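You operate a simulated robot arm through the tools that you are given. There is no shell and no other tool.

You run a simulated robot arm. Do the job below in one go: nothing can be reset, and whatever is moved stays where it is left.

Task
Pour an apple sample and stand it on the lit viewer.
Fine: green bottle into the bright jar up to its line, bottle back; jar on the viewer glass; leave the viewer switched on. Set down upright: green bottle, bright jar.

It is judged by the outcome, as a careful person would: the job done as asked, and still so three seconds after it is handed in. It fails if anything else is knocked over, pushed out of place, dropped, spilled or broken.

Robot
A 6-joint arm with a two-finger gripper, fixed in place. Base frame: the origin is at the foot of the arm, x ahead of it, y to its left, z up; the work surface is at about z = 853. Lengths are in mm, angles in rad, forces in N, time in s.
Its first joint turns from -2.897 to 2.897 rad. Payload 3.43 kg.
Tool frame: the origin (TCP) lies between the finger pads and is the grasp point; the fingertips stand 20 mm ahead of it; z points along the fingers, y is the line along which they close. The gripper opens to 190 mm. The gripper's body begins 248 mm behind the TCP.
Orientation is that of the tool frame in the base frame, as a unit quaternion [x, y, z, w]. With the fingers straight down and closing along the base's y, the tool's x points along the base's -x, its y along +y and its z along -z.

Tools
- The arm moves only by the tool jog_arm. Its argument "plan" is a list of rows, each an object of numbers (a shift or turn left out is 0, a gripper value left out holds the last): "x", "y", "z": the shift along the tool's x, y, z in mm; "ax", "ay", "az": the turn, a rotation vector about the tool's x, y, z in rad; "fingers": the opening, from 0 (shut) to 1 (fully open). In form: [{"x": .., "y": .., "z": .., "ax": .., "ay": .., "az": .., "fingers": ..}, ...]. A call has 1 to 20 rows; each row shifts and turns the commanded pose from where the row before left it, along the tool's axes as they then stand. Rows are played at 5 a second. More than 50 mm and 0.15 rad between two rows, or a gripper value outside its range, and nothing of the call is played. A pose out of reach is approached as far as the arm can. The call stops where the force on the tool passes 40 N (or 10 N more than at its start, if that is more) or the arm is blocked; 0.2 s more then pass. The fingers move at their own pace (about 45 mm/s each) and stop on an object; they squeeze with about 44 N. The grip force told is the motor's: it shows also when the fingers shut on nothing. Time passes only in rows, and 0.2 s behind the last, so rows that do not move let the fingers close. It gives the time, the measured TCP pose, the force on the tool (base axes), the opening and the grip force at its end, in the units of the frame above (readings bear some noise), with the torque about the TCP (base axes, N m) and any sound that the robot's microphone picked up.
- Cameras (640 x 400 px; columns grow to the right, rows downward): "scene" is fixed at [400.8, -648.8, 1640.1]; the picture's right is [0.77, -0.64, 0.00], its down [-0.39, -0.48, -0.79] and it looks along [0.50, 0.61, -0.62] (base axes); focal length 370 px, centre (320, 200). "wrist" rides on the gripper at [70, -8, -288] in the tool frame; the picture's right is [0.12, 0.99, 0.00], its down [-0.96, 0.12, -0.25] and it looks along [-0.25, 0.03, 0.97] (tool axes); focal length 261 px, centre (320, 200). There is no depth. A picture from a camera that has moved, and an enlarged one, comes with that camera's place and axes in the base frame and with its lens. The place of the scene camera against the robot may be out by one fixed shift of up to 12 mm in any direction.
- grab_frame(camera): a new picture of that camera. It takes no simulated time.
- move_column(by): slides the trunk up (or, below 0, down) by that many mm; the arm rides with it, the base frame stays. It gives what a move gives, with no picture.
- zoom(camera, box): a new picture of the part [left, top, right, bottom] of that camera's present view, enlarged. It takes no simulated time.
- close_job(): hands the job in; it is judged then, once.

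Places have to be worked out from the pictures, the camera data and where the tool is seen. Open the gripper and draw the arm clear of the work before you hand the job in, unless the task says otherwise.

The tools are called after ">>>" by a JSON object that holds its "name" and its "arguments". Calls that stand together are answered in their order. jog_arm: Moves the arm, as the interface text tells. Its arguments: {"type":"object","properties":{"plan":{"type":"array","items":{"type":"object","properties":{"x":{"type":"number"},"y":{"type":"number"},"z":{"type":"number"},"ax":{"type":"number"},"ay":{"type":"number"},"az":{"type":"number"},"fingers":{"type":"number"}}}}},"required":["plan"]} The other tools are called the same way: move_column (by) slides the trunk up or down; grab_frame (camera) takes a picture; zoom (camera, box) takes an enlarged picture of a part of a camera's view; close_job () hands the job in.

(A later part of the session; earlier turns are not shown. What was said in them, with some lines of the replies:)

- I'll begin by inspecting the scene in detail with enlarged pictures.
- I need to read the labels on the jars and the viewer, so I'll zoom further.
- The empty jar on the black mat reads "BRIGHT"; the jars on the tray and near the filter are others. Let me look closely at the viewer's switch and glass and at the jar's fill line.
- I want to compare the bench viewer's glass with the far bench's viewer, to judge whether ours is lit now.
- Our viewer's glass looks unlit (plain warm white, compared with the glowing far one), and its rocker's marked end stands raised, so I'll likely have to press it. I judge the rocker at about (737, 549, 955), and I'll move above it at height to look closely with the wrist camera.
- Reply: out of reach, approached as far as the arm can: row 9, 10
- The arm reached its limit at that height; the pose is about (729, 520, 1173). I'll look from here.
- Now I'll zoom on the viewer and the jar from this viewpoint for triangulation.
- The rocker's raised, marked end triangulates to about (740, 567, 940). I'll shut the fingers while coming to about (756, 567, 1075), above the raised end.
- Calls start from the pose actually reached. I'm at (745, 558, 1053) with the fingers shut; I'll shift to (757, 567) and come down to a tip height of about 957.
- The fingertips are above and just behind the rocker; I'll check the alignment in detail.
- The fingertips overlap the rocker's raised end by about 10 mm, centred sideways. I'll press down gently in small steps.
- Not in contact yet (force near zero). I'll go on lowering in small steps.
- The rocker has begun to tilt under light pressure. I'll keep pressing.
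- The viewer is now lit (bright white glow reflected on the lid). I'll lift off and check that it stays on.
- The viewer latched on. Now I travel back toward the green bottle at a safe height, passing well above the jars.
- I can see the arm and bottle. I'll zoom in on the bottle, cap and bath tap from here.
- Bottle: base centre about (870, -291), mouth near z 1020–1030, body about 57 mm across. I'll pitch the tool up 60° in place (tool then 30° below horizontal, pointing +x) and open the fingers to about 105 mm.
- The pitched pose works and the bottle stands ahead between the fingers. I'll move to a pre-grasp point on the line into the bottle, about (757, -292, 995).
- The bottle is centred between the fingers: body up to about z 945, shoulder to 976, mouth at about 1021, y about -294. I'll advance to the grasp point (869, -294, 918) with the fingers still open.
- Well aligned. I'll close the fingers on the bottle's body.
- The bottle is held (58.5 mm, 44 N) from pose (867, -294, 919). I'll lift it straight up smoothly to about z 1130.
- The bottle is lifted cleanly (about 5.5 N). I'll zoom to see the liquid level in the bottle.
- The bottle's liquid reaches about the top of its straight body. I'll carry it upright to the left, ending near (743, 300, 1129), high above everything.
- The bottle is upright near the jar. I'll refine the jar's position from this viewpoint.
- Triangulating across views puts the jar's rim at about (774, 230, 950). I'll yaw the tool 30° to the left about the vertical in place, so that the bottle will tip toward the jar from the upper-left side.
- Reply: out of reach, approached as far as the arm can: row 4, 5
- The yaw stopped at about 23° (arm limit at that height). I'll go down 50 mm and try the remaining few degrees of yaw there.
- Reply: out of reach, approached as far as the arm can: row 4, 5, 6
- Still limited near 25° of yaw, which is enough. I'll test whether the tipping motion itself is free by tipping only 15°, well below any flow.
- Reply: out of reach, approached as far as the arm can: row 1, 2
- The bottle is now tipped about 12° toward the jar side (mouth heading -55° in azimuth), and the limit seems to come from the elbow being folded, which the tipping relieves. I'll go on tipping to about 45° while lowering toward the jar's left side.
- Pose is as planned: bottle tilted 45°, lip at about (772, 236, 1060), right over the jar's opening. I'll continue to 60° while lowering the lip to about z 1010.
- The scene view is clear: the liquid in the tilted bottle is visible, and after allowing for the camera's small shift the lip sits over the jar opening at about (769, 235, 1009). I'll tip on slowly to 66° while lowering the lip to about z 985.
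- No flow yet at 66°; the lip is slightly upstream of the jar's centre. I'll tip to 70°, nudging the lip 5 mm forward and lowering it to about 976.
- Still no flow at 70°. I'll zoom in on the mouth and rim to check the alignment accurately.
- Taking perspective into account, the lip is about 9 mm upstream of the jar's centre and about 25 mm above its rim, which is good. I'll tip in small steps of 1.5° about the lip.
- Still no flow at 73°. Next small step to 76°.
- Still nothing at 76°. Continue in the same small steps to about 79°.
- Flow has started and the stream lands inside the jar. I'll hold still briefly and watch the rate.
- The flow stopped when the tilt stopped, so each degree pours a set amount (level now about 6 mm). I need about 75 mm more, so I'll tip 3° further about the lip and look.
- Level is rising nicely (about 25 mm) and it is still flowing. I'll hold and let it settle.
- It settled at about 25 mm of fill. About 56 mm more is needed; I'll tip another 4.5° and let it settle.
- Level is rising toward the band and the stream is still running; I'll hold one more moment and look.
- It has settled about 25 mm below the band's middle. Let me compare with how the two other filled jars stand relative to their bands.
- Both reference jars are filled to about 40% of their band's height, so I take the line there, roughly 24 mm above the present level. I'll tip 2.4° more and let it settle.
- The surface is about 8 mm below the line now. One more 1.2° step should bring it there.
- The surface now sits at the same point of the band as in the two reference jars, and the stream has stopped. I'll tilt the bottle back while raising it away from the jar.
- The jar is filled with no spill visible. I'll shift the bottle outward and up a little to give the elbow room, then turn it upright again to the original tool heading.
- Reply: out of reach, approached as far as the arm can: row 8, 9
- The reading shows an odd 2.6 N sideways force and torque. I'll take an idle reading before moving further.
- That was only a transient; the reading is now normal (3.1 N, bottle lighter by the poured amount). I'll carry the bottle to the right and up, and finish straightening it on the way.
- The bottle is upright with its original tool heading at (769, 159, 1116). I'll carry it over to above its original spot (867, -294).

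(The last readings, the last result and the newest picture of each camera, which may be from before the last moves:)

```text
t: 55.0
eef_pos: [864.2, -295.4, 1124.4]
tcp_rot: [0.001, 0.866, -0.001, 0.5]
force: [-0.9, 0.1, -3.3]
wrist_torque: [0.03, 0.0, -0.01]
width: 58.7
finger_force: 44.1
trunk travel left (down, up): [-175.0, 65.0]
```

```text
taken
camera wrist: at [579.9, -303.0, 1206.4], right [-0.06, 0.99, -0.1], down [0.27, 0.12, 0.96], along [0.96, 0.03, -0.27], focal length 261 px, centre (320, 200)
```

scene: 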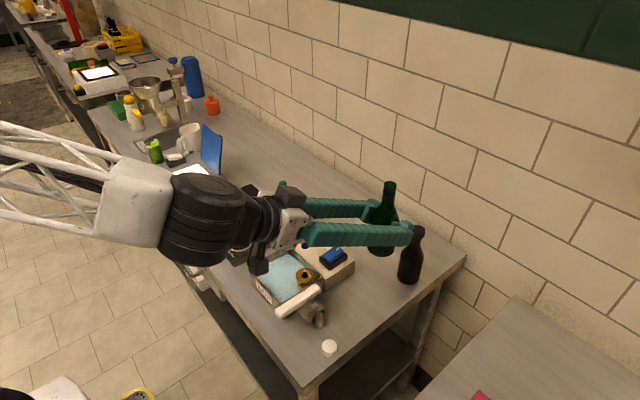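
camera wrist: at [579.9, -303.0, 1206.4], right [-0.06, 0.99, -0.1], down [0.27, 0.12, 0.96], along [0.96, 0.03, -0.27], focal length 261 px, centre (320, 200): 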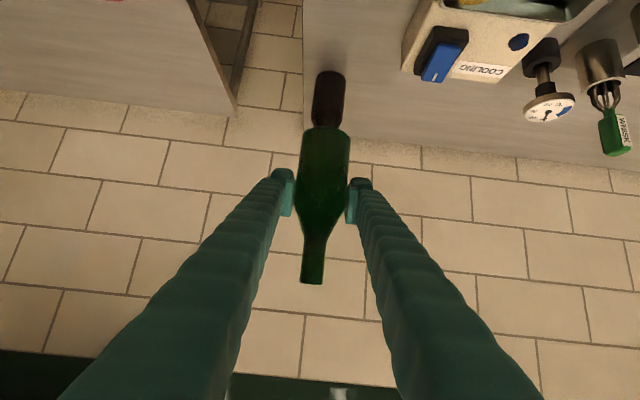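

I'm above the original place. The bottle may have shifted slightly in the grip, so I'll compare with the earlier zoom.

>>> {"name": "zoom", "arguments": {"camera": "wrist", "box": [270, 120, 370, 300]}}

>>> {"name": "zoom", "arguments": {"camera": "scene", "box": [340, 165, 440, 260]}}

```text
2.22 times, centred on (320, 210) of wrist
camera zoom: at [579.9, -303.0, 1206.4], right [-0.06, 0.99, -0.1], down [0.27, 0.12, 0.96], along [0.96, 0.03, -0.27], focal length 579 px, centre (320, 178)
```

zoom: 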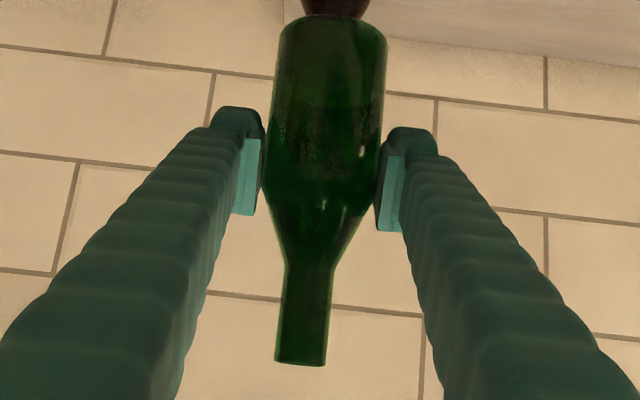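

```text
4.21 times, centred on (390, 212) of scene
camera zoom: at [400.8, -648.8, 1640.1], right [0.77, -0.64, 0.0], down [-0.39, -0.48, -0.79], along [0.5, 0.61, -0.62], focal length 1557 px, centre (25, 147)
```

zoom: 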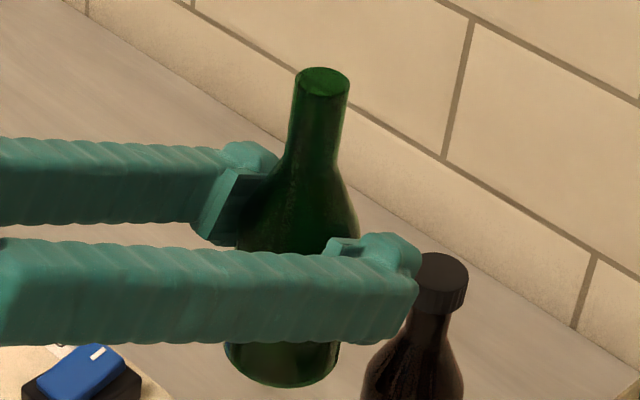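

The bottle has slid about 8 mm down in the grip but is still straight, so its base is about 74 mm below the TCP. I'll lower it to about 8 mm above the table at its original spot.

>>> {"name": "jog_arm", "arguments": {"plan": [{"x": 7.88, "y": 0.65, "z": 6.34}, {"x": 16.5, "y": 0.65, "z": 11.3}, {"x": 26, "z": 15}, {"x": 26, "z": 15}, {"x": 26, "z": 15}, {"x": 26, "z": 15}, {"x": 17.3, "z": 10}, {"x": 10.4, "z": 6}, {"x": 6.1, "z": 3.5}, {}]}}

>>> {"name": "zoom", "arguments": {"camera": "scene", "box": [300, 230, 440, 330]}}

>>> {"name": "zoom", "arguments": {"camera": "wrist", "box": [240, 60, 400, 240]}}

```text
t: 57.2
eef_pos: [867.9, -293.9, 936.5]
tcp_rot: [0.002, 0.867, -0.001, 0.499]
force: [-0.4, -0.1, -3.0]
wrist_torque: [0.04, 0.01, 0.02]
width: 58.6
finger_force: 44.1
trunk travel left (down, up): [-175.0, 65.0]
```

```text
4.00 times, centred on (370, 280) of scene
camera zoom: at [400.8, -648.8, 1640.1], right [0.77, -0.64, 0.0], down [-0.39, -0.48, -0.79], along [0.5, 0.61, -0.62], focal length 1479 px, centre (120, -120)
```

zoom: 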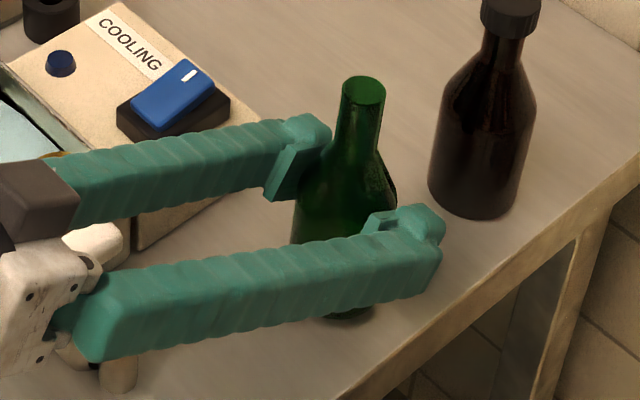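

```text
2.22 times, centred on (320, 150) of wrist
camera zoom: at [582.8, -301.5, 1017.1], right [-0.06, 0.99, -0.1], down [0.27, 0.11, 0.96], along [0.96, 0.03, -0.27], focal length 579 px, centre (320, 311)
```

zoom: 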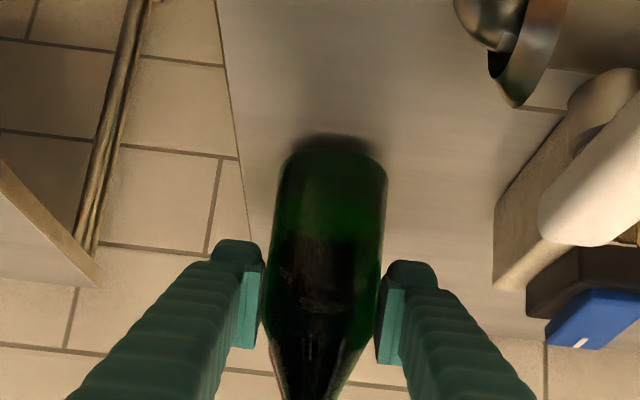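

About 9 mm to go. I'll lower slowly, watching the force.

>>> {"name": "jog_arm", "arguments": {"plan": [{"x": 1.73, "z": 1}, {"x": 1.73, "z": 1}, {"x": 1.73, "z": 1}, {"x": 0.87, "z": 0.5}, {}]}}

```text
t: 58.4
eef_pos: [866.6, -293.2, 928.3]
tcp_rot: [0.002, 0.866, -0.002, 0.5]
force: [-0.2, -0.2, -2.6]
wrist_torque: [-0.02, -0.01, 0.0]
width: 58.3
finger_force: 44.1
trunk travel left (down, up): [-175.0, 65.0]
```

>>> {"name": "jog_arm", "arguments": {"plan": [{"x": 0.87, "z": 0.5}, {"x": 0.87, "z": 0.5}, {}]}}

>>> {"name": "zoom", "arguments": {"camera": "scene", "box": [300, 230, 440, 330]}}

```text
t: 59.2
eef_pos: [867.9, -293.9, 927.8]
tcp_rot: [0.001, 0.866, -0.002, 0.5]
force: [-2.1, 0.4, 5.6]
wrist_torque: [0.04, -0.22, 0.0]
width: 58.4
finger_force: 44.1
trunk travel left (down, up): [-175.0, 65.0]
```

```text
4.00 times, centred on (370, 280) of scene
camera zoom: at [400.8, -648.8, 1640.1], right [0.77, -0.64, 0.0], down [-0.39, -0.48, -0.79], along [0.5, 0.61, -0.62], focal length 1479 px, centre (120, -120)
```

zoom: 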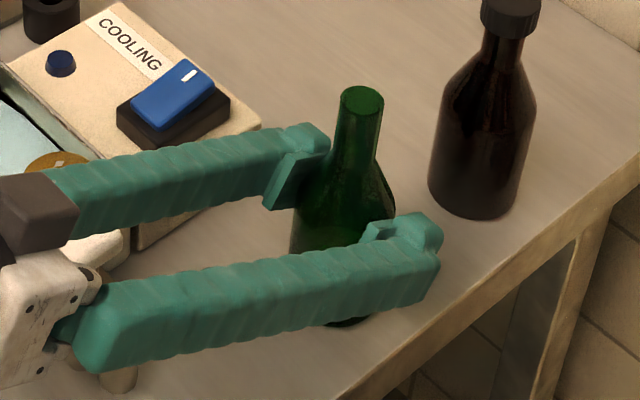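

The bottle is touching the table (about 8 N), back at its original spot. I'll release it by opening the fingers evenly.

>>> {"name": "jog_arm", "arguments": {"plan": [{"fingers": 0.4}, {"fingers": 0.4}, {"fingers": 0.55}, {"fingers": 0.55}, {"fingers": 0.55}]}}

>>> {"name": "zoom", "arguments": {"camera": "scene", "box": [300, 230, 440, 330]}}

>>> {"name": "zoom", "arguments": {"camera": "wrist", "box": [240, 60, 400, 240]}}

```text
t: 60.4
eef_pos: [867.7, -293.6, 926.0]
tcp_rot: [0.001, 0.866, -0.001, 0.5]
force: [0.3, -0.1, -0.7]
wrist_torque: [-0.04, 0.0, 0.01]
width: 104.7
finger_force: 0.0
trunk travel left (down, up): [-175.0, 65.0]
```

```text
4.00 times, centred on (370, 280) of scene
camera zoom: at [400.8, -648.8, 1640.1], right [0.77, -0.64, 0.0], down [-0.39, -0.48, -0.79], along [0.5, 0.61, -0.62], focal length 1479 px, centre (120, -120)
```

zoom: 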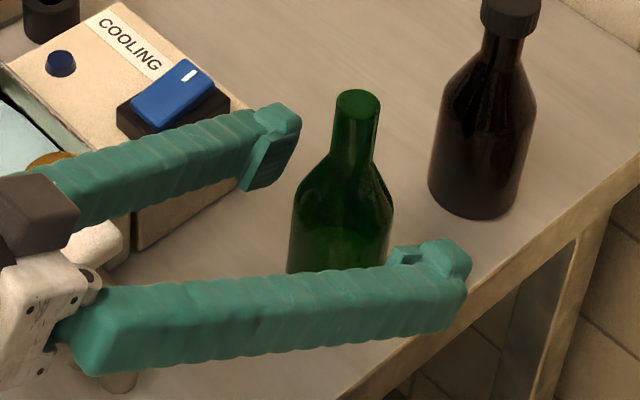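

```text
2.22 times, centred on (320, 150) of wrist
camera zoom: at [582.8, -301.5, 1007.8], right [-0.06, 0.99, -0.1], down [0.27, 0.12, 0.96], along [0.96, 0.03, -0.27], focal length 579 px, centre (320, 311)
```

zoom: 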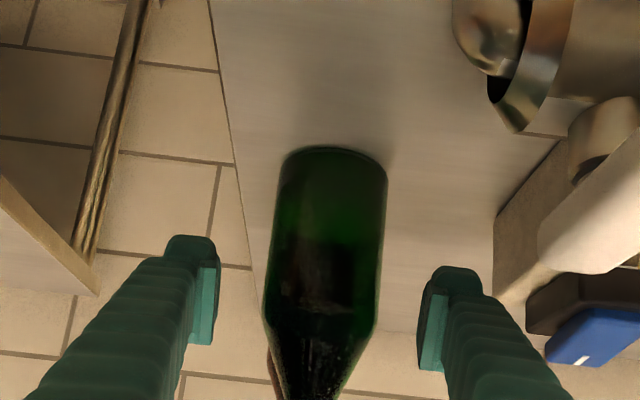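

The bottle stands upright, within a few mm of its original place. I'll back the gripper straight out along the tool axis, then rise.

>>> {"name": "jog_arm", "arguments": {"plan": [{"z": -10}, {"z": -20}, {"z": -25}, {"z": -30}, {"z": -30}, {"z": -30}, {"x": -20, "z": -20}, {"x": -30, "z": -20}, {"x": -30, "z": -20}]}}

>>> {"name": "grab_frame", "arguments": {"camera": "scene"}}

```text
t: 62.4
eef_pos: [730.0, -294.4, 1099.4]
tcp_rot: [0.002, 0.866, -0.001, 0.5]
force: [0.0, 0.6, -0.4]
wrist_torque: [0.02, 0.0, 0.04]
width: 104.5
finger_force: 0.1
trunk travel left (down, up): [-175.0, 65.0]
```

```text
taken
```

scene: 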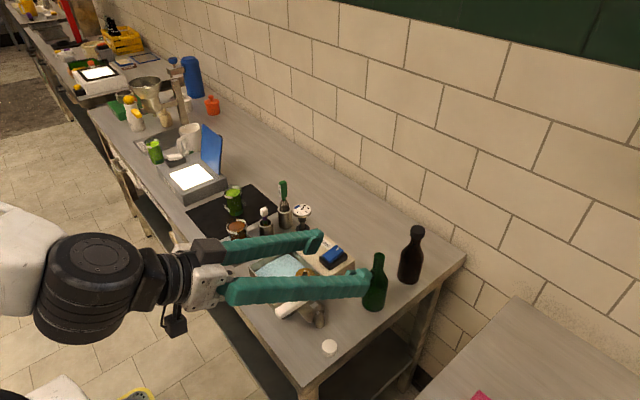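

The bench looks in order: bottle standing, jar filled, viewer lit. I'll turn the tool to point straight down again and travel to above the jar.

>>> {"name": "jog_arm", "arguments": {"plan": [{"ay": 0.131}, {"ay": 0.131}, {"ay": 0.131}, {"ay": 0.131}, {"ay": 0.131}, {"ay": 0.131}, {"ay": 0.131}, {"ay": 0.131}, {}]}}

>>> {"name": "jog_arm", "arguments": {"plan": [{"x": -3, "y": 20}, {"x": -4, "y": 40}, {"x": -4, "y": 45}, {"x": -4, "y": 45}, {"x": -4, "y": 45}, {"x": -4, "y": 45}, {"x": -4, "y": 45}, {"x": -4, "y": 45}, {"x": -4, "y": 45}, {"x": -4, "y": 45}, {"x": -4, "y": 45}, {"y": 40}, {"y": 19}, {}]}}

>>> {"name": "grab_frame", "arguments": {"camera": "wrist"}}

>>> {"name": "grab_frame", "arguments": {"camera": "scene"}}

```text
t: 64.4
eef_pos: [730.8, -293.7, 1097.8]
tcp_rot: [0.002, 1.0, -0.001, -0.002]
force: [0.3, 0.2, -0.4]
wrist_torque: [0.05, 0.08, -0.02]
width: 104.7
finger_force: 0.0
trunk travel left (down, up): [-175.0, 65.0]
```

```text
t: 67.4
eef_pos: [775.4, 231.4, 1097.6]
tcp_rot: [0.002, 1.0, -0.001, -0.001]
force: [-0.3, -0.7, -0.4]
wrist_torque: [0.02, 0.01, -0.01]
width: 104.8
finger_force: 0.1
trunk travel left (down, up): [-175.0, 65.0]
```

```text
taken
camera wrist: at [705.1, 223.0, 1384.4], right [-0.12, 0.99, 0.0], down [0.96, 0.11, 0.25], along [0.24, 0.03, -0.97], focal length 261 px, centre (320, 200)
```

wrist: 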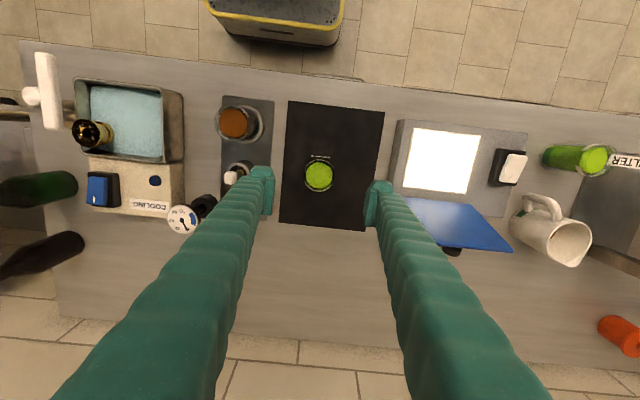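

```text
taken
```

scene: 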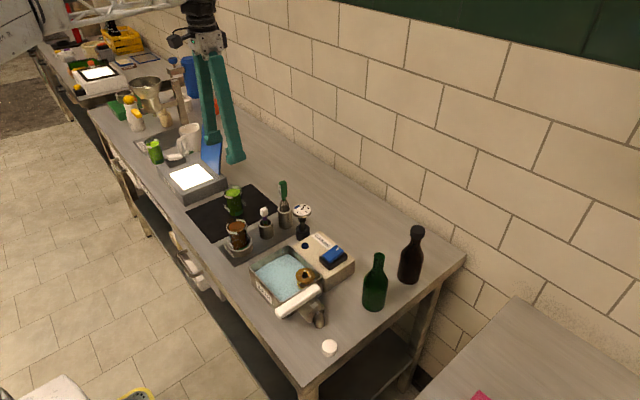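

The jar is directly below. I'll zoom to refine its centre before going down around it.

>>> {"name": "zoom", "arguments": {"camera": "wrist", "box": [260, 130, 380, 220]}}

>>> {"name": "zoom", "arguments": {"camera": "wrist", "box": [380, 110, 540, 220]}}

```text
4.44 times, centred on (320, 175) of wrist
camera zoom: at [705.1, 223.0, 1384.4], right [-0.12, 0.99, 0.0], down [0.96, 0.11, 0.25], along [0.24, 0.03, -0.97], focal length 1158 px, centre (320, 311)
```

zoom: 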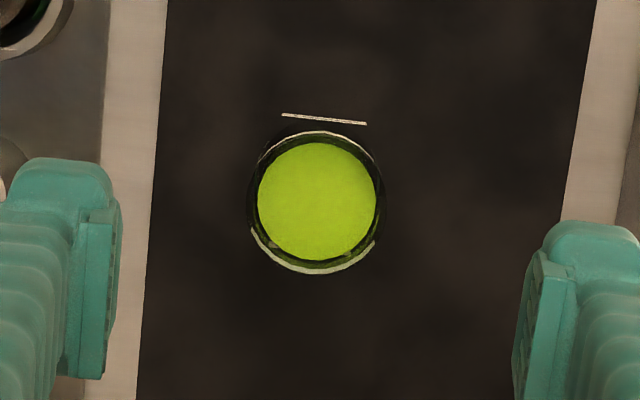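

```text
3.64 times, centred on (460, 165) of wrist
camera zoom: at [705.1, 223.0, 1384.4], right [-0.12, 0.99, 0.0], down [0.96, 0.11, 0.25], along [0.24, 0.03, -0.97], focal length 948 px, centre (-189, 327)
```

zoom: 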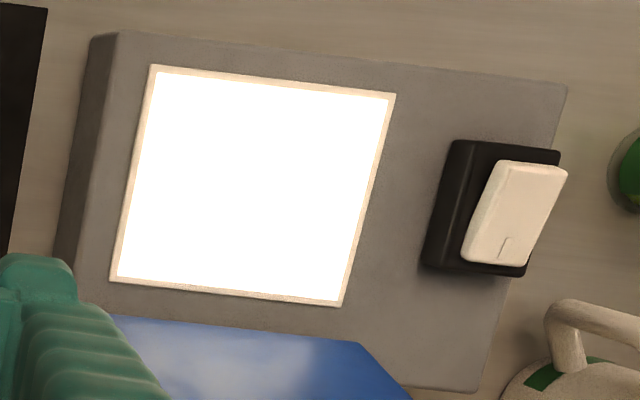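

The jar's centre is at about (775, 230.5), right under the TCP. I'll go straight down to a grasp height of about z 906.

>>> {"name": "jog_arm", "arguments": {"plan": [{"y": -0.5, "z": 15}, {"z": 30}, {"z": 35}, {"z": 35}, {"z": 35}, {"z": 25}, {"z": 12}, {"z": 4}, {}]}}

>>> {"name": "grab_frame", "arguments": {"camera": "wrist"}}

>>> {"name": "zoom", "arguments": {"camera": "scene", "box": [190, 150, 280, 230]}}

```text
t: 69.4
eef_pos: [773.0, 231.4, 905.7]
tcp_rot: [0.002, 1.0, 0.0, -0.001]
force: [0.2, -0.2, 0.2]
wrist_torque: [0.01, 0.03, 0.03]
width: 104.7
finger_force: 0.0
trunk travel left (down, up): [-175.0, 65.0]
```

```text
taken
camera wrist: at [703.1, 222.5, 1192.1], right [-0.12, 0.99, 0.0], down [0.96, 0.11, 0.25], along [0.24, 0.03, -0.97], focal length 261 px, centre (320, 200)
```

wrist: 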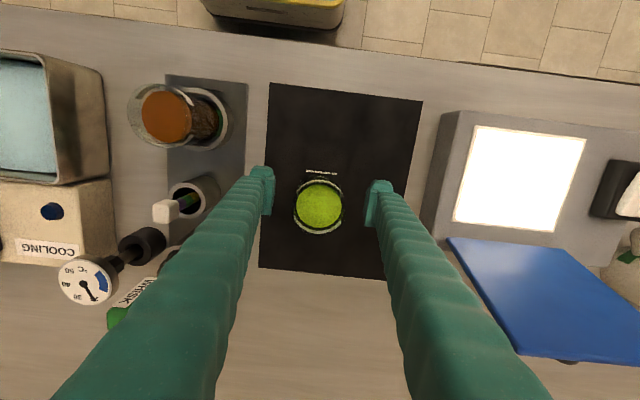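

```text
5.00 times, centred on (235, 190) of scene
camera zoom: at [400.8, -648.8, 1640.1], right [0.77, -0.64, 0.0], down [-0.39, -0.48, -0.79], along [0.5, 0.61, -0.62], focal length 1849 px, centre (745, 250)
```

zoom: 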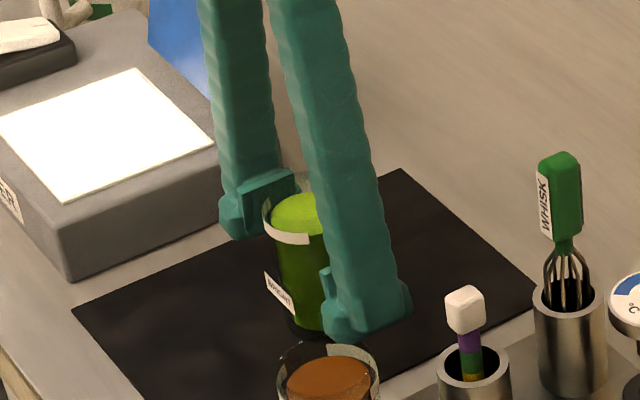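

The jar is centred between the fingers. I'll close on it.

>>> {"name": "jog_arm", "arguments": {"plan": [{"fingers": 0}, {"fingers": 0}, {"fingers": 0}, {"fingers": 0}, {"fingers": 0}, {"fingers": 0}]}}

>>> {"name": "zoom", "arguments": {"camera": "scene", "box": [190, 150, 280, 230]}}

>>> {"name": "zoom", "arguments": {"camera": "wrist", "box": [260, 130, 380, 260]}}

```text
t: 70.8
eef_pos: [774.3, 230.8, 906.2]
tcp_rot: [0.003, 1.0, 0.0, 0.0]
force: [-0.3, -2.4, 1.6]
wrist_torque: [0.02, -0.01, 0.03]
width: 56.7
finger_force: 44.2
trunk travel left (down, up): [-175.0, 65.0]
```

```text
5.00 times, centred on (235, 190) of scene
camera zoom: at [400.8, -648.8, 1640.1], right [0.77, -0.64, 0.0], down [-0.39, -0.48, -0.79], along [0.5, 0.61, -0.62], focal length 1849 px, centre (745, 250)
```

zoom: 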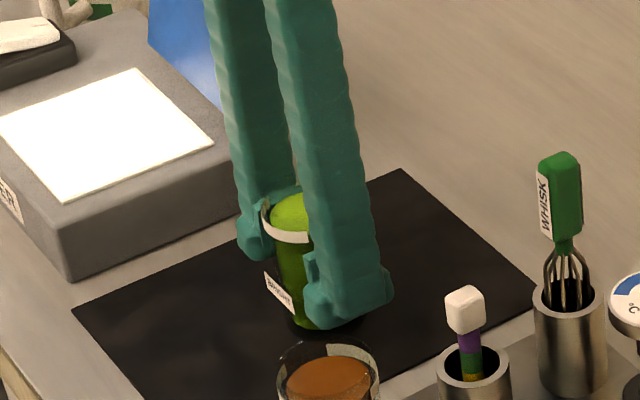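

```text
3.08 times, centred on (320, 195) of wrist
camera zoom: at [703.1, 222.3, 1192.2], right [-0.12, 0.99, 0.0], down [0.96, 0.11, 0.25], along [0.24, 0.03, -0.97], focal length 802 px, centre (320, 215)
```

zoom: 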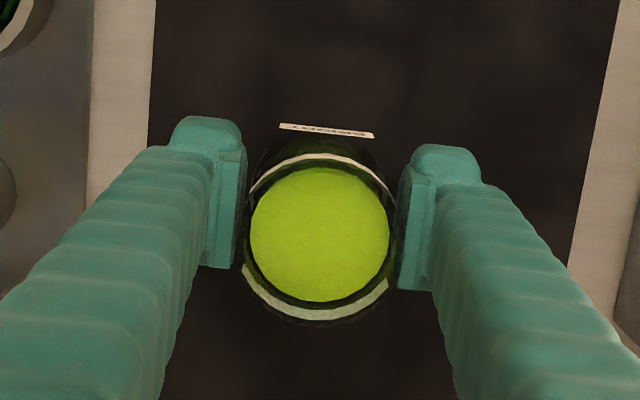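

The jar is held (56.7 mm, 44 N). I'll lift it gently straight up by about 95 mm.

>>> {"name": "jog_arm", "arguments": {"plan": [{"z": -2, "fingers": 0}, {"z": -4}, {"z": -8}, {"z": -12}, {"z": -15}, {"z": -15}, {"z": -15}, {"z": -12}, {"z": -8}, {"z": -4}, {}]}}

>>> {"name": "zoom", "arguments": {"camera": "scene", "box": [180, 130, 270, 230]}}

>>> {"name": "zoom", "arguments": {"camera": "wrist", "box": [260, 130, 380, 260]}}

```text
t: 73.2
eef_pos: [774.8, 232.2, 1002.8]
tcp_rot: [0.002, 1.0, 0.0, 0.0]
force: [-0.3, -0.3, -2.9]
wrist_torque: [-0.01, -0.02, -0.01]
width: 56.7
finger_force: 43.8
trunk travel left (down, up): [-175.0, 65.0]
```

```text
4.00 times, centred on (225, 180) of scene
camera zoom: at [400.8, -648.8, 1640.1], right [0.77, -0.64, 0.0], down [-0.39, -0.48, -0.79], along [0.5, 0.61, -0.62], focal length 1479 px, centre (700, 280)
```

zoom: 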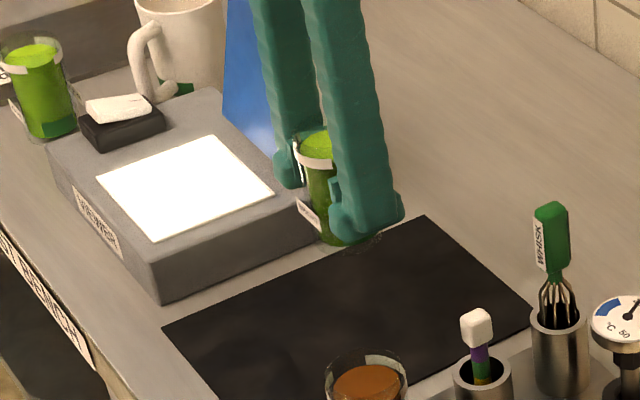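

```text
3.08 times, centred on (320, 195) of wrist
camera zoom: at [704.2, 222.8, 1288.0], right [-0.12, 0.99, 0.0], down [0.96, 0.11, 0.25], along [0.24, 0.03, -0.97], focal length 802 px, centre (320, 215)
```

zoom: 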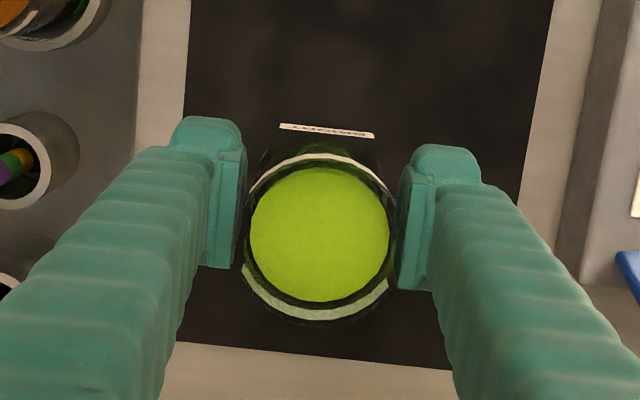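

The jar is steady in the grip with no slip. I'll carry it slowly over to above the glass centre, about (731.5, 451).

>>> {"name": "jog_arm", "arguments": {"plan": [{"x": 1.2, "y": 6}, {"x": 2.4, "y": 12}, {"x": 3.5, "y": 18}, {"x": 3.9, "y": 20}, {"x": 3.9, "y": 20}, {"x": 3.9, "y": 20}, {"x": 3.9, "y": 20}, {"x": 3.9, "y": 20}, {"x": 3.9, "y": 20}, {"x": 3.9, "y": 20}, {"x": 3.5, "y": 18}, {"x": 2.6, "y": 13}, {"x": 1.6, "y": 8}, {"x": 0.8, "y": 4}, {}]}}

>>> {"name": "zoom", "arguments": {"camera": "scene", "box": [130, 90, 260, 210]}}

>>> {"name": "grab_frame", "arguments": {"camera": "wrist"}}

```text
t: 76.4
eef_pos: [732.2, 450.1, 1001.0]
tcp_rot: [0.002, 1.0, 0.0, -0.001]
force: [0.2, -0.9, -2.7]
wrist_torque: [0.0, -0.03, 0.01]
width: 57.1
finger_force: 44.4
trunk travel left (down, up): [-175.0, 65.0]
```

```text
3.33 times, centred on (195, 150) of scene
camera zoom: at [400.8, -648.8, 1640.1], right [0.77, -0.64, 0.0], down [-0.39, -0.48, -0.79], along [0.5, 0.61, -0.62], focal length 1233 px, centre (737, 367)
```

zoom: 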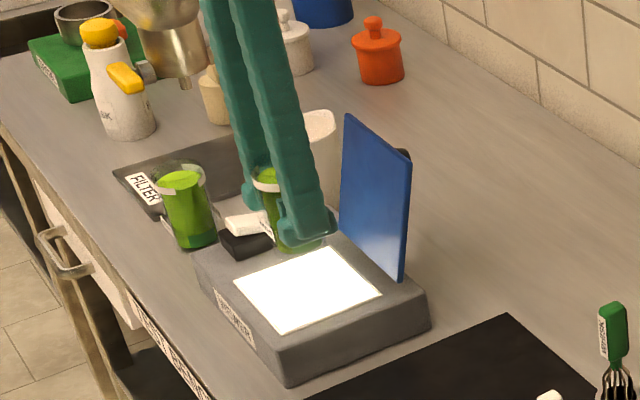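

```text
taken
camera wrist: at [662.1, 442.2, 1287.4], right [-0.12, 0.99, 0.0], down [0.96, 0.11, 0.25], along [0.24, 0.03, -0.97], focal length 261 px, centre (320, 200)
```

wrist: 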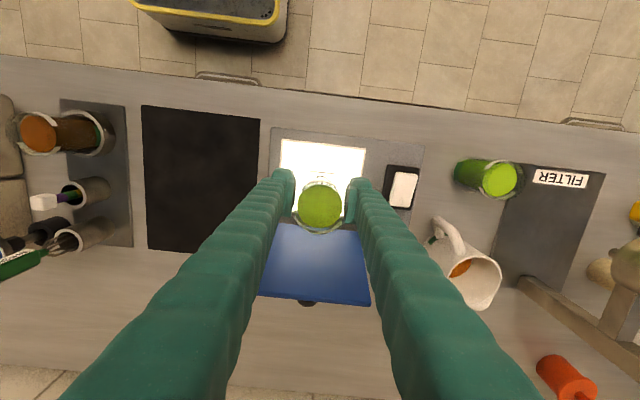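

The jar is right above the glass centre. I'll lower it to about 8 mm above the glass.

>>> {"name": "jog_arm", "arguments": {"plan": [{"z": 3}, {"z": 6}, {"z": 9}, {"z": 9}, {"z": 8}, {"z": 5}, {"z": 2}, {}]}}

>>> {"name": "zoom", "arguments": {"camera": "scene", "box": [150, 120, 240, 200]}}

```text
t: 78.2
eef_pos: [732.9, 450.6, 960.3]
tcp_rot: [0.002, 1.0, -0.001, -0.001]
force: [0.6, 0.3, -2.7]
wrist_torque: [0.04, 0.02, -0.01]
width: 56.8
finger_force: 44.7
trunk travel left (down, up): [-175.0, 65.0]
```

```text
5.00 times, centred on (195, 160) of scene
camera zoom: at [400.8, -648.8, 1640.1], right [0.77, -0.64, 0.0], down [-0.39, -0.48, -0.79], along [0.5, 0.61, -0.62], focal length 1849 px, centre (945, 400)
```

zoom: 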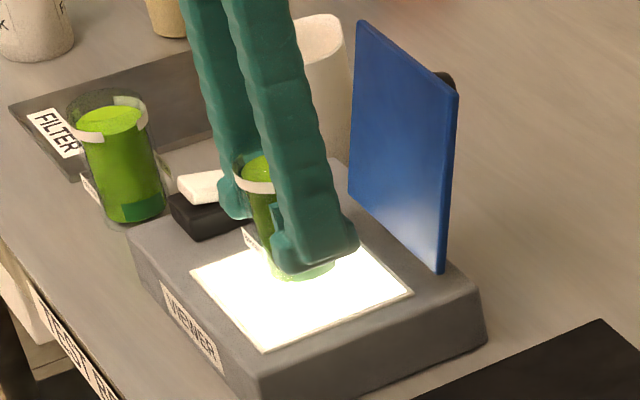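

About 11 mm above by estimate. I'll continue in small steps, watching for contact.

>>> {"name": "jog_arm", "arguments": {"plan": [{"z": 2}, {"z": 2}, {"z": 2}, {"z": 1}, {}]}}

```text
t: 79.4
eef_pos: [731.9, 449.8, 955.6]
tcp_rot: [0.002, 1.0, 0.0, -0.001]
force: [3.0, -0.7, 36.1]
wrist_torque: [-0.02, -0.01, -0.01]
width: 57.1
finger_force: 43.5
trunk travel left (down, up): [-175.0, 65.0]
```

The jar has met the glass at TCP z about 956 and is pressing with 36 N. I'll ease up right away.

>>> {"name": "jog_arm", "arguments": {"plan": [{"z": -1}, {"z": -0.8}, {}]}}

>>> {"name": "zoom", "arguments": {"camera": "scene", "box": [150, 120, 240, 200]}}

>>> {"name": "zoom", "arguments": {"camera": "wrist", "box": [240, 110, 420, 260]}}

```text
t: 80.2
eef_pos: [732.3, 449.6, 954.4]
tcp_rot: [0.001, 1.0, 0.0, 0.0]
force: [4.1, -2.5, 25.1]
wrist_torque: [0.11, -0.47, -0.01]
width: 56.7
finger_force: 44.1
trunk travel left (down, up): [-175.0, 65.0]
```

```text
5.00 times, centred on (195, 160) of scene
camera zoom: at [400.8, -648.8, 1640.1], right [0.77, -0.64, 0.0], down [-0.39, -0.48, -0.79], along [0.5, 0.61, -0.62], focal length 1849 px, centre (945, 400)
```

zoom: 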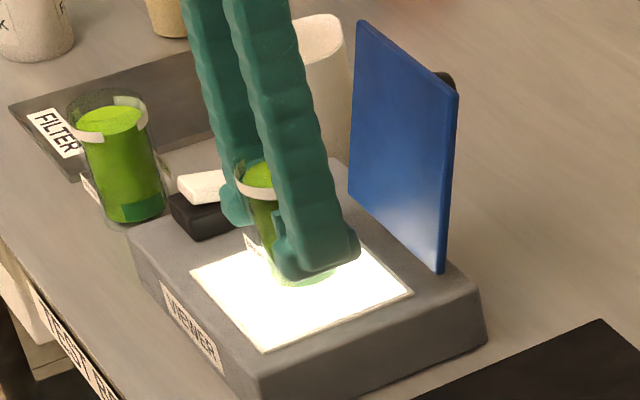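

```text
2.67 times, centred on (330, 185) of wrist
camera zoom: at [661.8, 440.9, 1240.7], right [-0.12, 0.99, 0.0], down [0.96, 0.11, 0.25], along [0.24, 0.03, -0.97], focal length 695 px, centre (293, 240)
```

zoom: 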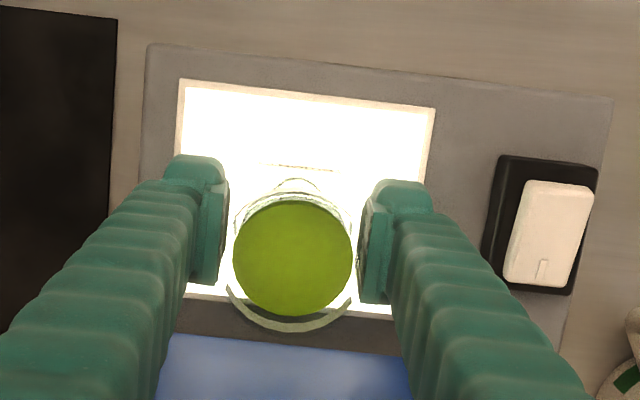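

Still 25 N of contact; I'll ease up a little more, until the load is light.

>>> {"name": "jog_arm", "arguments": {"plan": [{"z": -0.7}, {}]}}

```text
t: 80.8
eef_pos: [732.1, 449.6, 955.0]
tcp_rot: [0.002, 1.0, 0.0, -0.001]
force: [3.2, -3.2, 10.6]
wrist_torque: [0.07, -0.38, -0.07]
width: 56.9
finger_force: 44.3
trunk travel left (down, up): [-175.0, 65.0]
```

>>> {"name": "jog_arm", "arguments": {"plan": [{"z": -0.5}, {}]}}

>>> {"name": "zoom", "arguments": {"camera": "scene", "box": [160, 130, 220, 190]}}

```text
t: 81.4
eef_pos: [731.8, 451.2, 954.7]
tcp_rot: [0.002, 1.0, -0.001, -0.002]
force: [-0.8, -0.3, -3.1]
wrist_torque: [-0.03, -0.02, 0.02]
width: 57.0
finger_force: 43.7
trunk travel left (down, up): [-175.0, 65.0]
```

```text
6.67 times, centred on (190, 160) of scene
camera zoom: at [400.8, -648.8, 1640.1], right [0.77, -0.64, 0.0], down [-0.39, -0.48, -0.79], along [0.5, 0.61, -0.62], focal length 2466 px, centre (1187, 467)
```

zoom: 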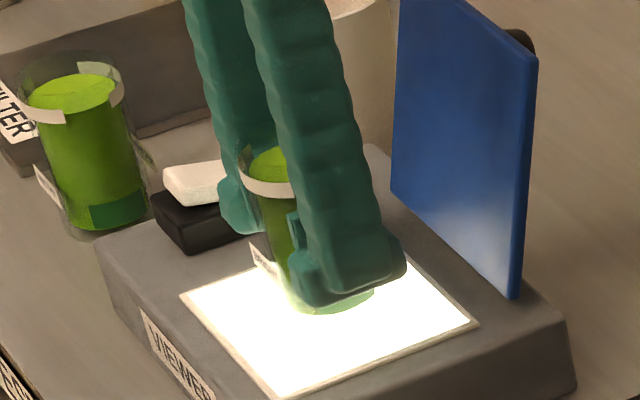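

Now it is just clear of the glass (full weight again). I'll lower 0.4 mm to touch and open the fingers gently.

>>> {"name": "jog_arm", "arguments": {"plan": [{"z": 0.4}, {}]}}

```text
t: 82.0
eef_pos: [731.9, 450.1, 954.7]
tcp_rot: [0.002, 1.0, -0.001, 0.0]
force: [-0.2, 1.0, -2.8]
wrist_torque: [0.01, 0.02, 0.0]
width: 56.9
finger_force: 44.2
trunk travel left (down, up): [-175.0, 65.0]
```

>>> {"name": "jog_arm", "arguments": {"plan": [{"z": 0.4}, {}]}}

```text
t: 82.6
eef_pos: [733.1, 449.1, 954.9]
tcp_rot: [0.001, 1.0, 0.0, -0.001]
force: [0.6, 0.0, -3.7]
wrist_torque: [-0.02, 0.03, -0.02]
width: 56.8
finger_force: 44.3
trunk travel left (down, up): [-175.0, 65.0]
```

Still just clear; another small step down.

>>> {"name": "jog_arm", "arguments": {"plan": [{"z": 0.4}, {}]}}

>>> {"name": "jog_arm", "arguments": {"plan": [{"z": 0.3}, {}]}}

```text
t: 83.2
eef_pos: [731.9, 450.3, 954.5]
tcp_rot: [0.002, 1.0, -0.001, -0.001]
force: [1.3, 0.0, -3.1]
wrist_torque: [-0.03, -0.01, 0.02]
width: 57.1
finger_force: 44.5
trunk travel left (down, up): [-175.0, 65.0]
```

```text
t: 83.8
eef_pos: [733.1, 450.4, 955.0]
tcp_rot: [0.002, 1.0, -0.001, -0.001]
force: [-0.7, 0.2, -2.0]
wrist_torque: [-0.01, 0.04, 0.05]
width: 56.8
finger_force: 44.0
trunk travel left (down, up): [-175.0, 65.0]
```

The tiny steps barely accumulate, so I'll take a single 1 mm step.

>>> {"name": "jog_arm", "arguments": {"plan": [{"z": 0.5}, {"z": 0.5}, {}]}}

```text
t: 84.6
eef_pos: [733.0, 450.6, 954.4]
tcp_rot: [0.002, 1.0, 0.0, 0.0]
force: [4.8, 4.7, 23.6]
wrist_torque: [-0.04, 0.25, -0.01]
width: 56.8
finger_force: 43.8
trunk travel left (down, up): [-175.0, 65.0]
```

Now in firm contact (about 26 N). I'll ease half a millimetre and then open.

>>> {"name": "jog_arm", "arguments": {"plan": [{"z": -0.4}, {}]}}

```text
t: 85.2
eef_pos: [733.1, 450.0, 954.8]
tcp_rot: [0.002, 1.0, 0.0, 0.0]
force: [8.2, 7.0, 28.4]
wrist_torque: [0.02, 0.03, -0.03]
width: 56.8
finger_force: 44.2
trunk travel left (down, up): [-175.0, 65.0]
```

Contact load is still 28 N with some side load; I'll ease a bit further.

>>> {"name": "jog_arm", "arguments": {"plan": [{"z": -0.5}, {}]}}

```text
t: 85.8
eef_pos: [732.6, 449.8, 955.5]
tcp_rot: [0.002, 1.0, 0.0, 0.001]
force: [9.6, 8.5, 29.8]
wrist_torque: [0.04, -0.15, 0.05]
width: 56.7
finger_force: 43.9
trunk travel left (down, up): [-175.0, 65.0]
```

Repeated calls seem to re-base on noisy readings, so I'll ease 1 mm and open the fingers in one call.

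>>> {"name": "jog_arm", "arguments": {"plan": [{"z": -0.6}, {"z": -0.4}, {"fingers": 0.32}, {"fingers": 0.36}, {"fingers": 0.42}, {"fingers": 0.5}, {"fingers": 0.5}]}}

>>> {"name": "zoom", "arguments": {"camera": "scene", "box": [160, 130, 220, 190]}}

>>> {"name": "zoom", "arguments": {"camera": "wrist", "box": [240, 110, 420, 260]}}

```text
t: 87.4
eef_pos: [732.7, 450.1, 954.9]
tcp_rot: [0.002, 1.0, -0.001, -0.001]
force: [0.3, 0.1, 0.7]
wrist_torque: [-0.02, -0.01, 0.0]
width: 95.1
finger_force: 0.1
trunk travel left (down, up): [-175.0, 65.0]
```

```text
6.67 times, centred on (190, 160) of scene
camera zoom: at [400.8, -648.8, 1640.1], right [0.77, -0.64, 0.0], down [-0.39, -0.48, -0.79], along [0.5, 0.61, -0.62], focal length 2466 px, centre (1187, 467)
```

zoom: 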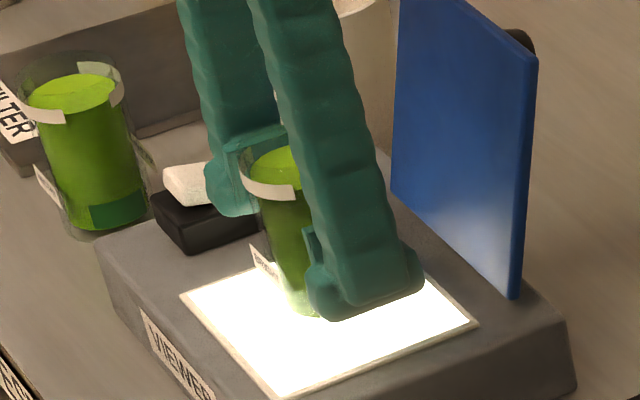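

```text
2.67 times, centred on (330, 185) of wrist
camera zoom: at [662.2, 441.4, 1240.7], right [-0.12, 0.99, 0.0], down [0.96, 0.11, 0.25], along [0.24, 0.03, -0.97], focal length 695 px, centre (293, 240)
```

zoom: 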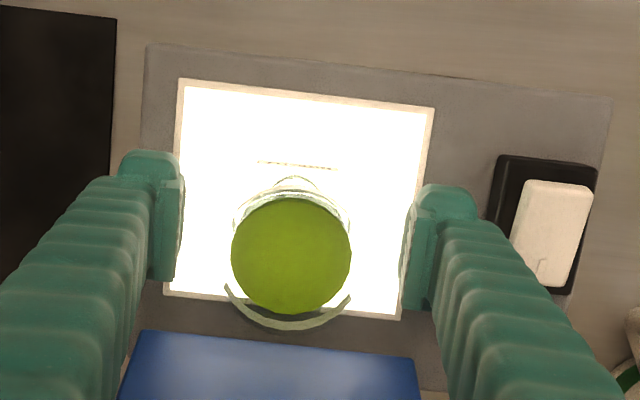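

The jar stands free on the lit glass. I'll raise the gripper straight up off it.

>>> {"name": "jog_arm", "arguments": {"plan": [{"z": -5}, {"z": -10}, {"z": -20}, {"z": -30}, {"z": -35}, {"z": -35}, {"z": -30}, {"z": -15}]}}

>>> {"name": "zoom", "arguments": {"camera": "scene", "box": [150, 120, 240, 200]}}

>>> {"name": "zoom", "arguments": {"camera": "wrist", "box": [240, 110, 420, 260]}}

```text
t: 89.2
eef_pos: [732.0, 451.2, 1134.2]
tcp_rot: [0.001, 1.0, -0.001, 0.0]
force: [-0.7, -0.5, 0.1]
wrist_torque: [0.01, 0.03, 0.02]
width: 95.0
finger_force: 0.1
trunk travel left (down, up): [-175.0, 65.0]
```

```text
5.00 times, centred on (195, 160) of scene
camera zoom: at [400.8, -648.8, 1640.1], right [0.77, -0.64, 0.0], down [-0.39, -0.48, -0.79], along [0.5, 0.61, -0.62], focal length 1849 px, centre (945, 400)
```

zoom: 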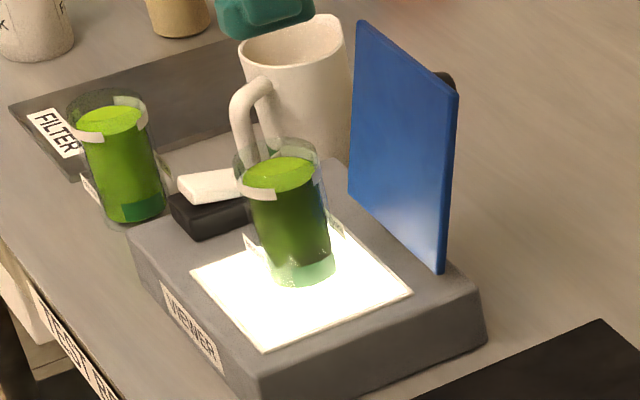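

```text
2.67 times, centred on (330, 185) of wrist
camera zoom: at [661.8, 442.5, 1420.7], right [-0.12, 0.99, 0.0], down [0.96, 0.11, 0.25], along [0.24, 0.03, -0.97], focal length 695 px, centre (293, 240)
```

zoom: 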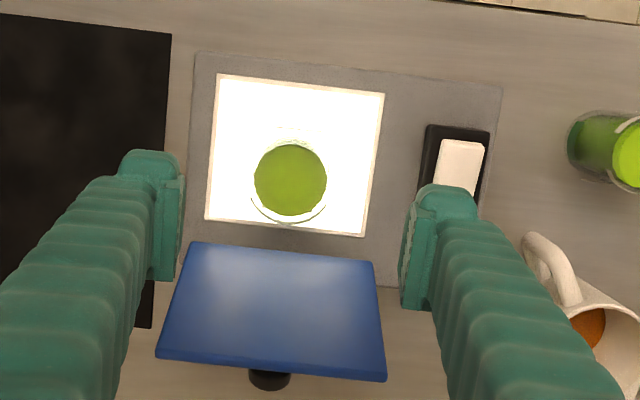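

The jar stands upright on the lit glass, filled to its band. I'll draw the arm back clear of the work and do a final inspection.

>>> {"name": "jog_arm", "arguments": {"plan": [{"x": 8, "y": -15, "z": -5}, {"x": 10, "y": -38, "z": -10}, {"x": 10, "y": -40, "z": -12}, {"x": 10, "y": -40, "z": -12}, {"x": 10, "y": -40, "z": -12}, {"x": 10, "y": -40, "z": -12}, {"x": 10, "y": -40, "z": -12}, {"x": 10, "y": -40, "z": -12}, {"x": 8, "y": -35, "z": -12}, {"x": 6, "y": -15, "z": -10}, {}, {}]}}

>>> {"name": "grab_frame", "arguments": {"camera": "scene"}}

>>> {"name": "grab_frame", "arguments": {"camera": "wrist"}}

>>> {"name": "zoom", "arguments": {"camera": "scene", "box": [150, 120, 240, 200]}}

>>> {"name": "zoom", "arguments": {"camera": "scene", "box": [240, 220, 480, 370]}}

>>> {"name": "zoom", "arguments": {"camera": "scene", "box": [180, 160, 320, 270]}}

```text
t: 91.8
eef_pos: [639.6, 106.3, 1244.3]
tcp_rot: [0.001, 1.0, 0.0, -0.002]
force: [0.8, 0.8, 0.0]
wrist_torque: [-0.01, 0.03, 0.01]
width: 95.1
finger_force: 0.0
trunk travel left (down, up): [-175.0, 65.0]
```

```text
taken
```

scene: 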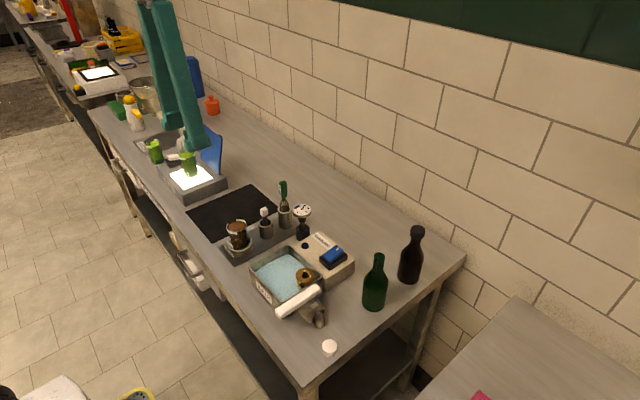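

```text
taken
camera wrist: at [568.5, 98.4, 1530.5], right [-0.12, 0.99, 0.0], down [0.96, 0.11, 0.25], along [0.24, 0.03, -0.97], focal length 261 px, centre (320, 200)
```

wrist: 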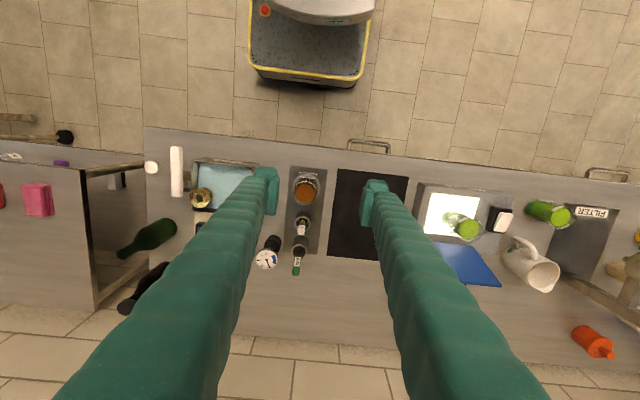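

```text
5.00 times, centred on (195, 160) of scene
camera zoom: at [400.8, -648.8, 1640.1], right [0.77, -0.64, 0.0], down [-0.39, -0.48, -0.79], along [0.5, 0.61, -0.62], focal length 1849 px, centre (945, 400)
```

zoom: 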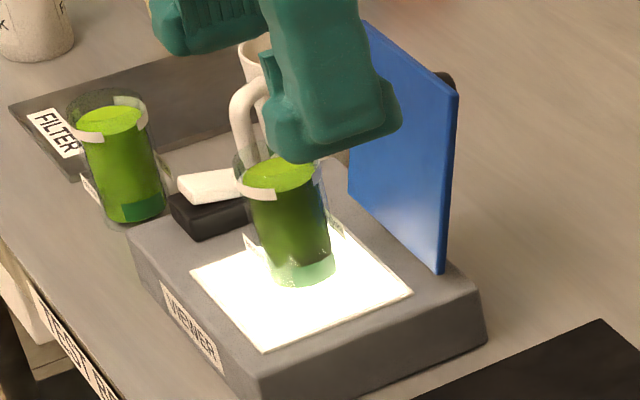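

```text
2.67 times, centred on (360, 295) of scene
camera zoom: at [400.8, -648.8, 1640.1], right [0.77, -0.64, 0.0], down [-0.39, -0.48, -0.79], along [0.5, 0.61, -0.62], focal length 986 px, centre (213, -53)
```

zoom: 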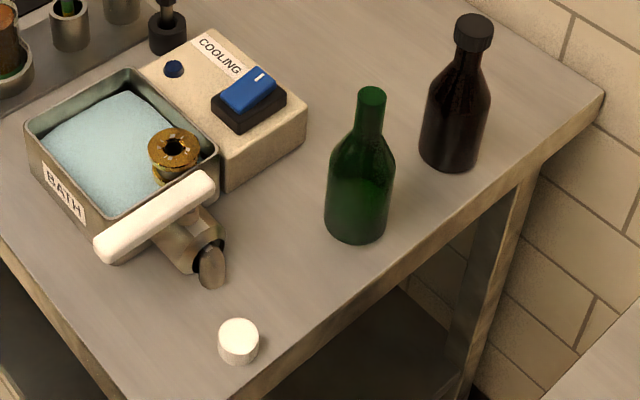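

```text
3.64 times, centred on (250, 215) of scene
camera zoom: at [400.8, -648.8, 1640.1], right [0.77, -0.64, 0.0], down [-0.39, -0.48, -0.79], along [0.5, 0.61, -0.62], focal length 1345 px, centre (574, 146)
```

zoom: 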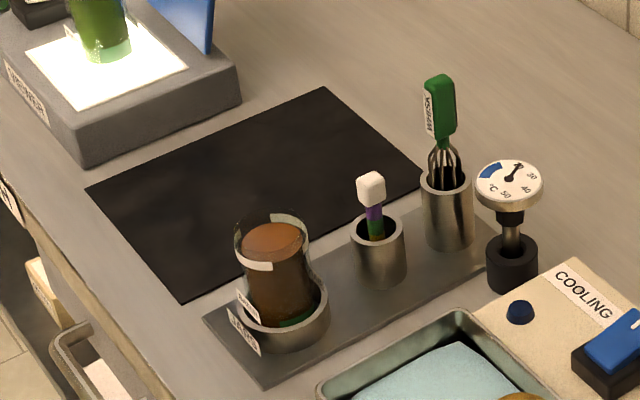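

The final views show the bottle upright at its place, no spill on the mat, and the filled BRIGHT jar standing on the lit viewer. All else is untouched and the arm is clear with the gripper open, so I hand the job in.

>>> {"name": "close_job", "arguments": {}}

```text
The job is handed in.
```

The job is done and handed in. The BRIGHT jar is filled from the green bottle and stands upright on the lit viewer glass.

- **Fill:** I took the jar's white band as its line. The level matches where the other two filled jars sit against their bands. I saw no spill on the mat or bench.
- **Bottle:** The green bottle is back upright about 3 mm from where it started. It slid about 8 mm in the grip while being carried.
- **Viewer:** It was off at the start, so I pressed its rocker. It stayed lit through the last pictures.
- **Jar set-down:** The jar touched the glass higher than I expected and I pressed it with up to about 36 N before easing off. It stood steady and the viewer stayed lit.
- **Everything else:** Nothing else looked moved in the final views. The gripper is open and the arm is drawn clear.
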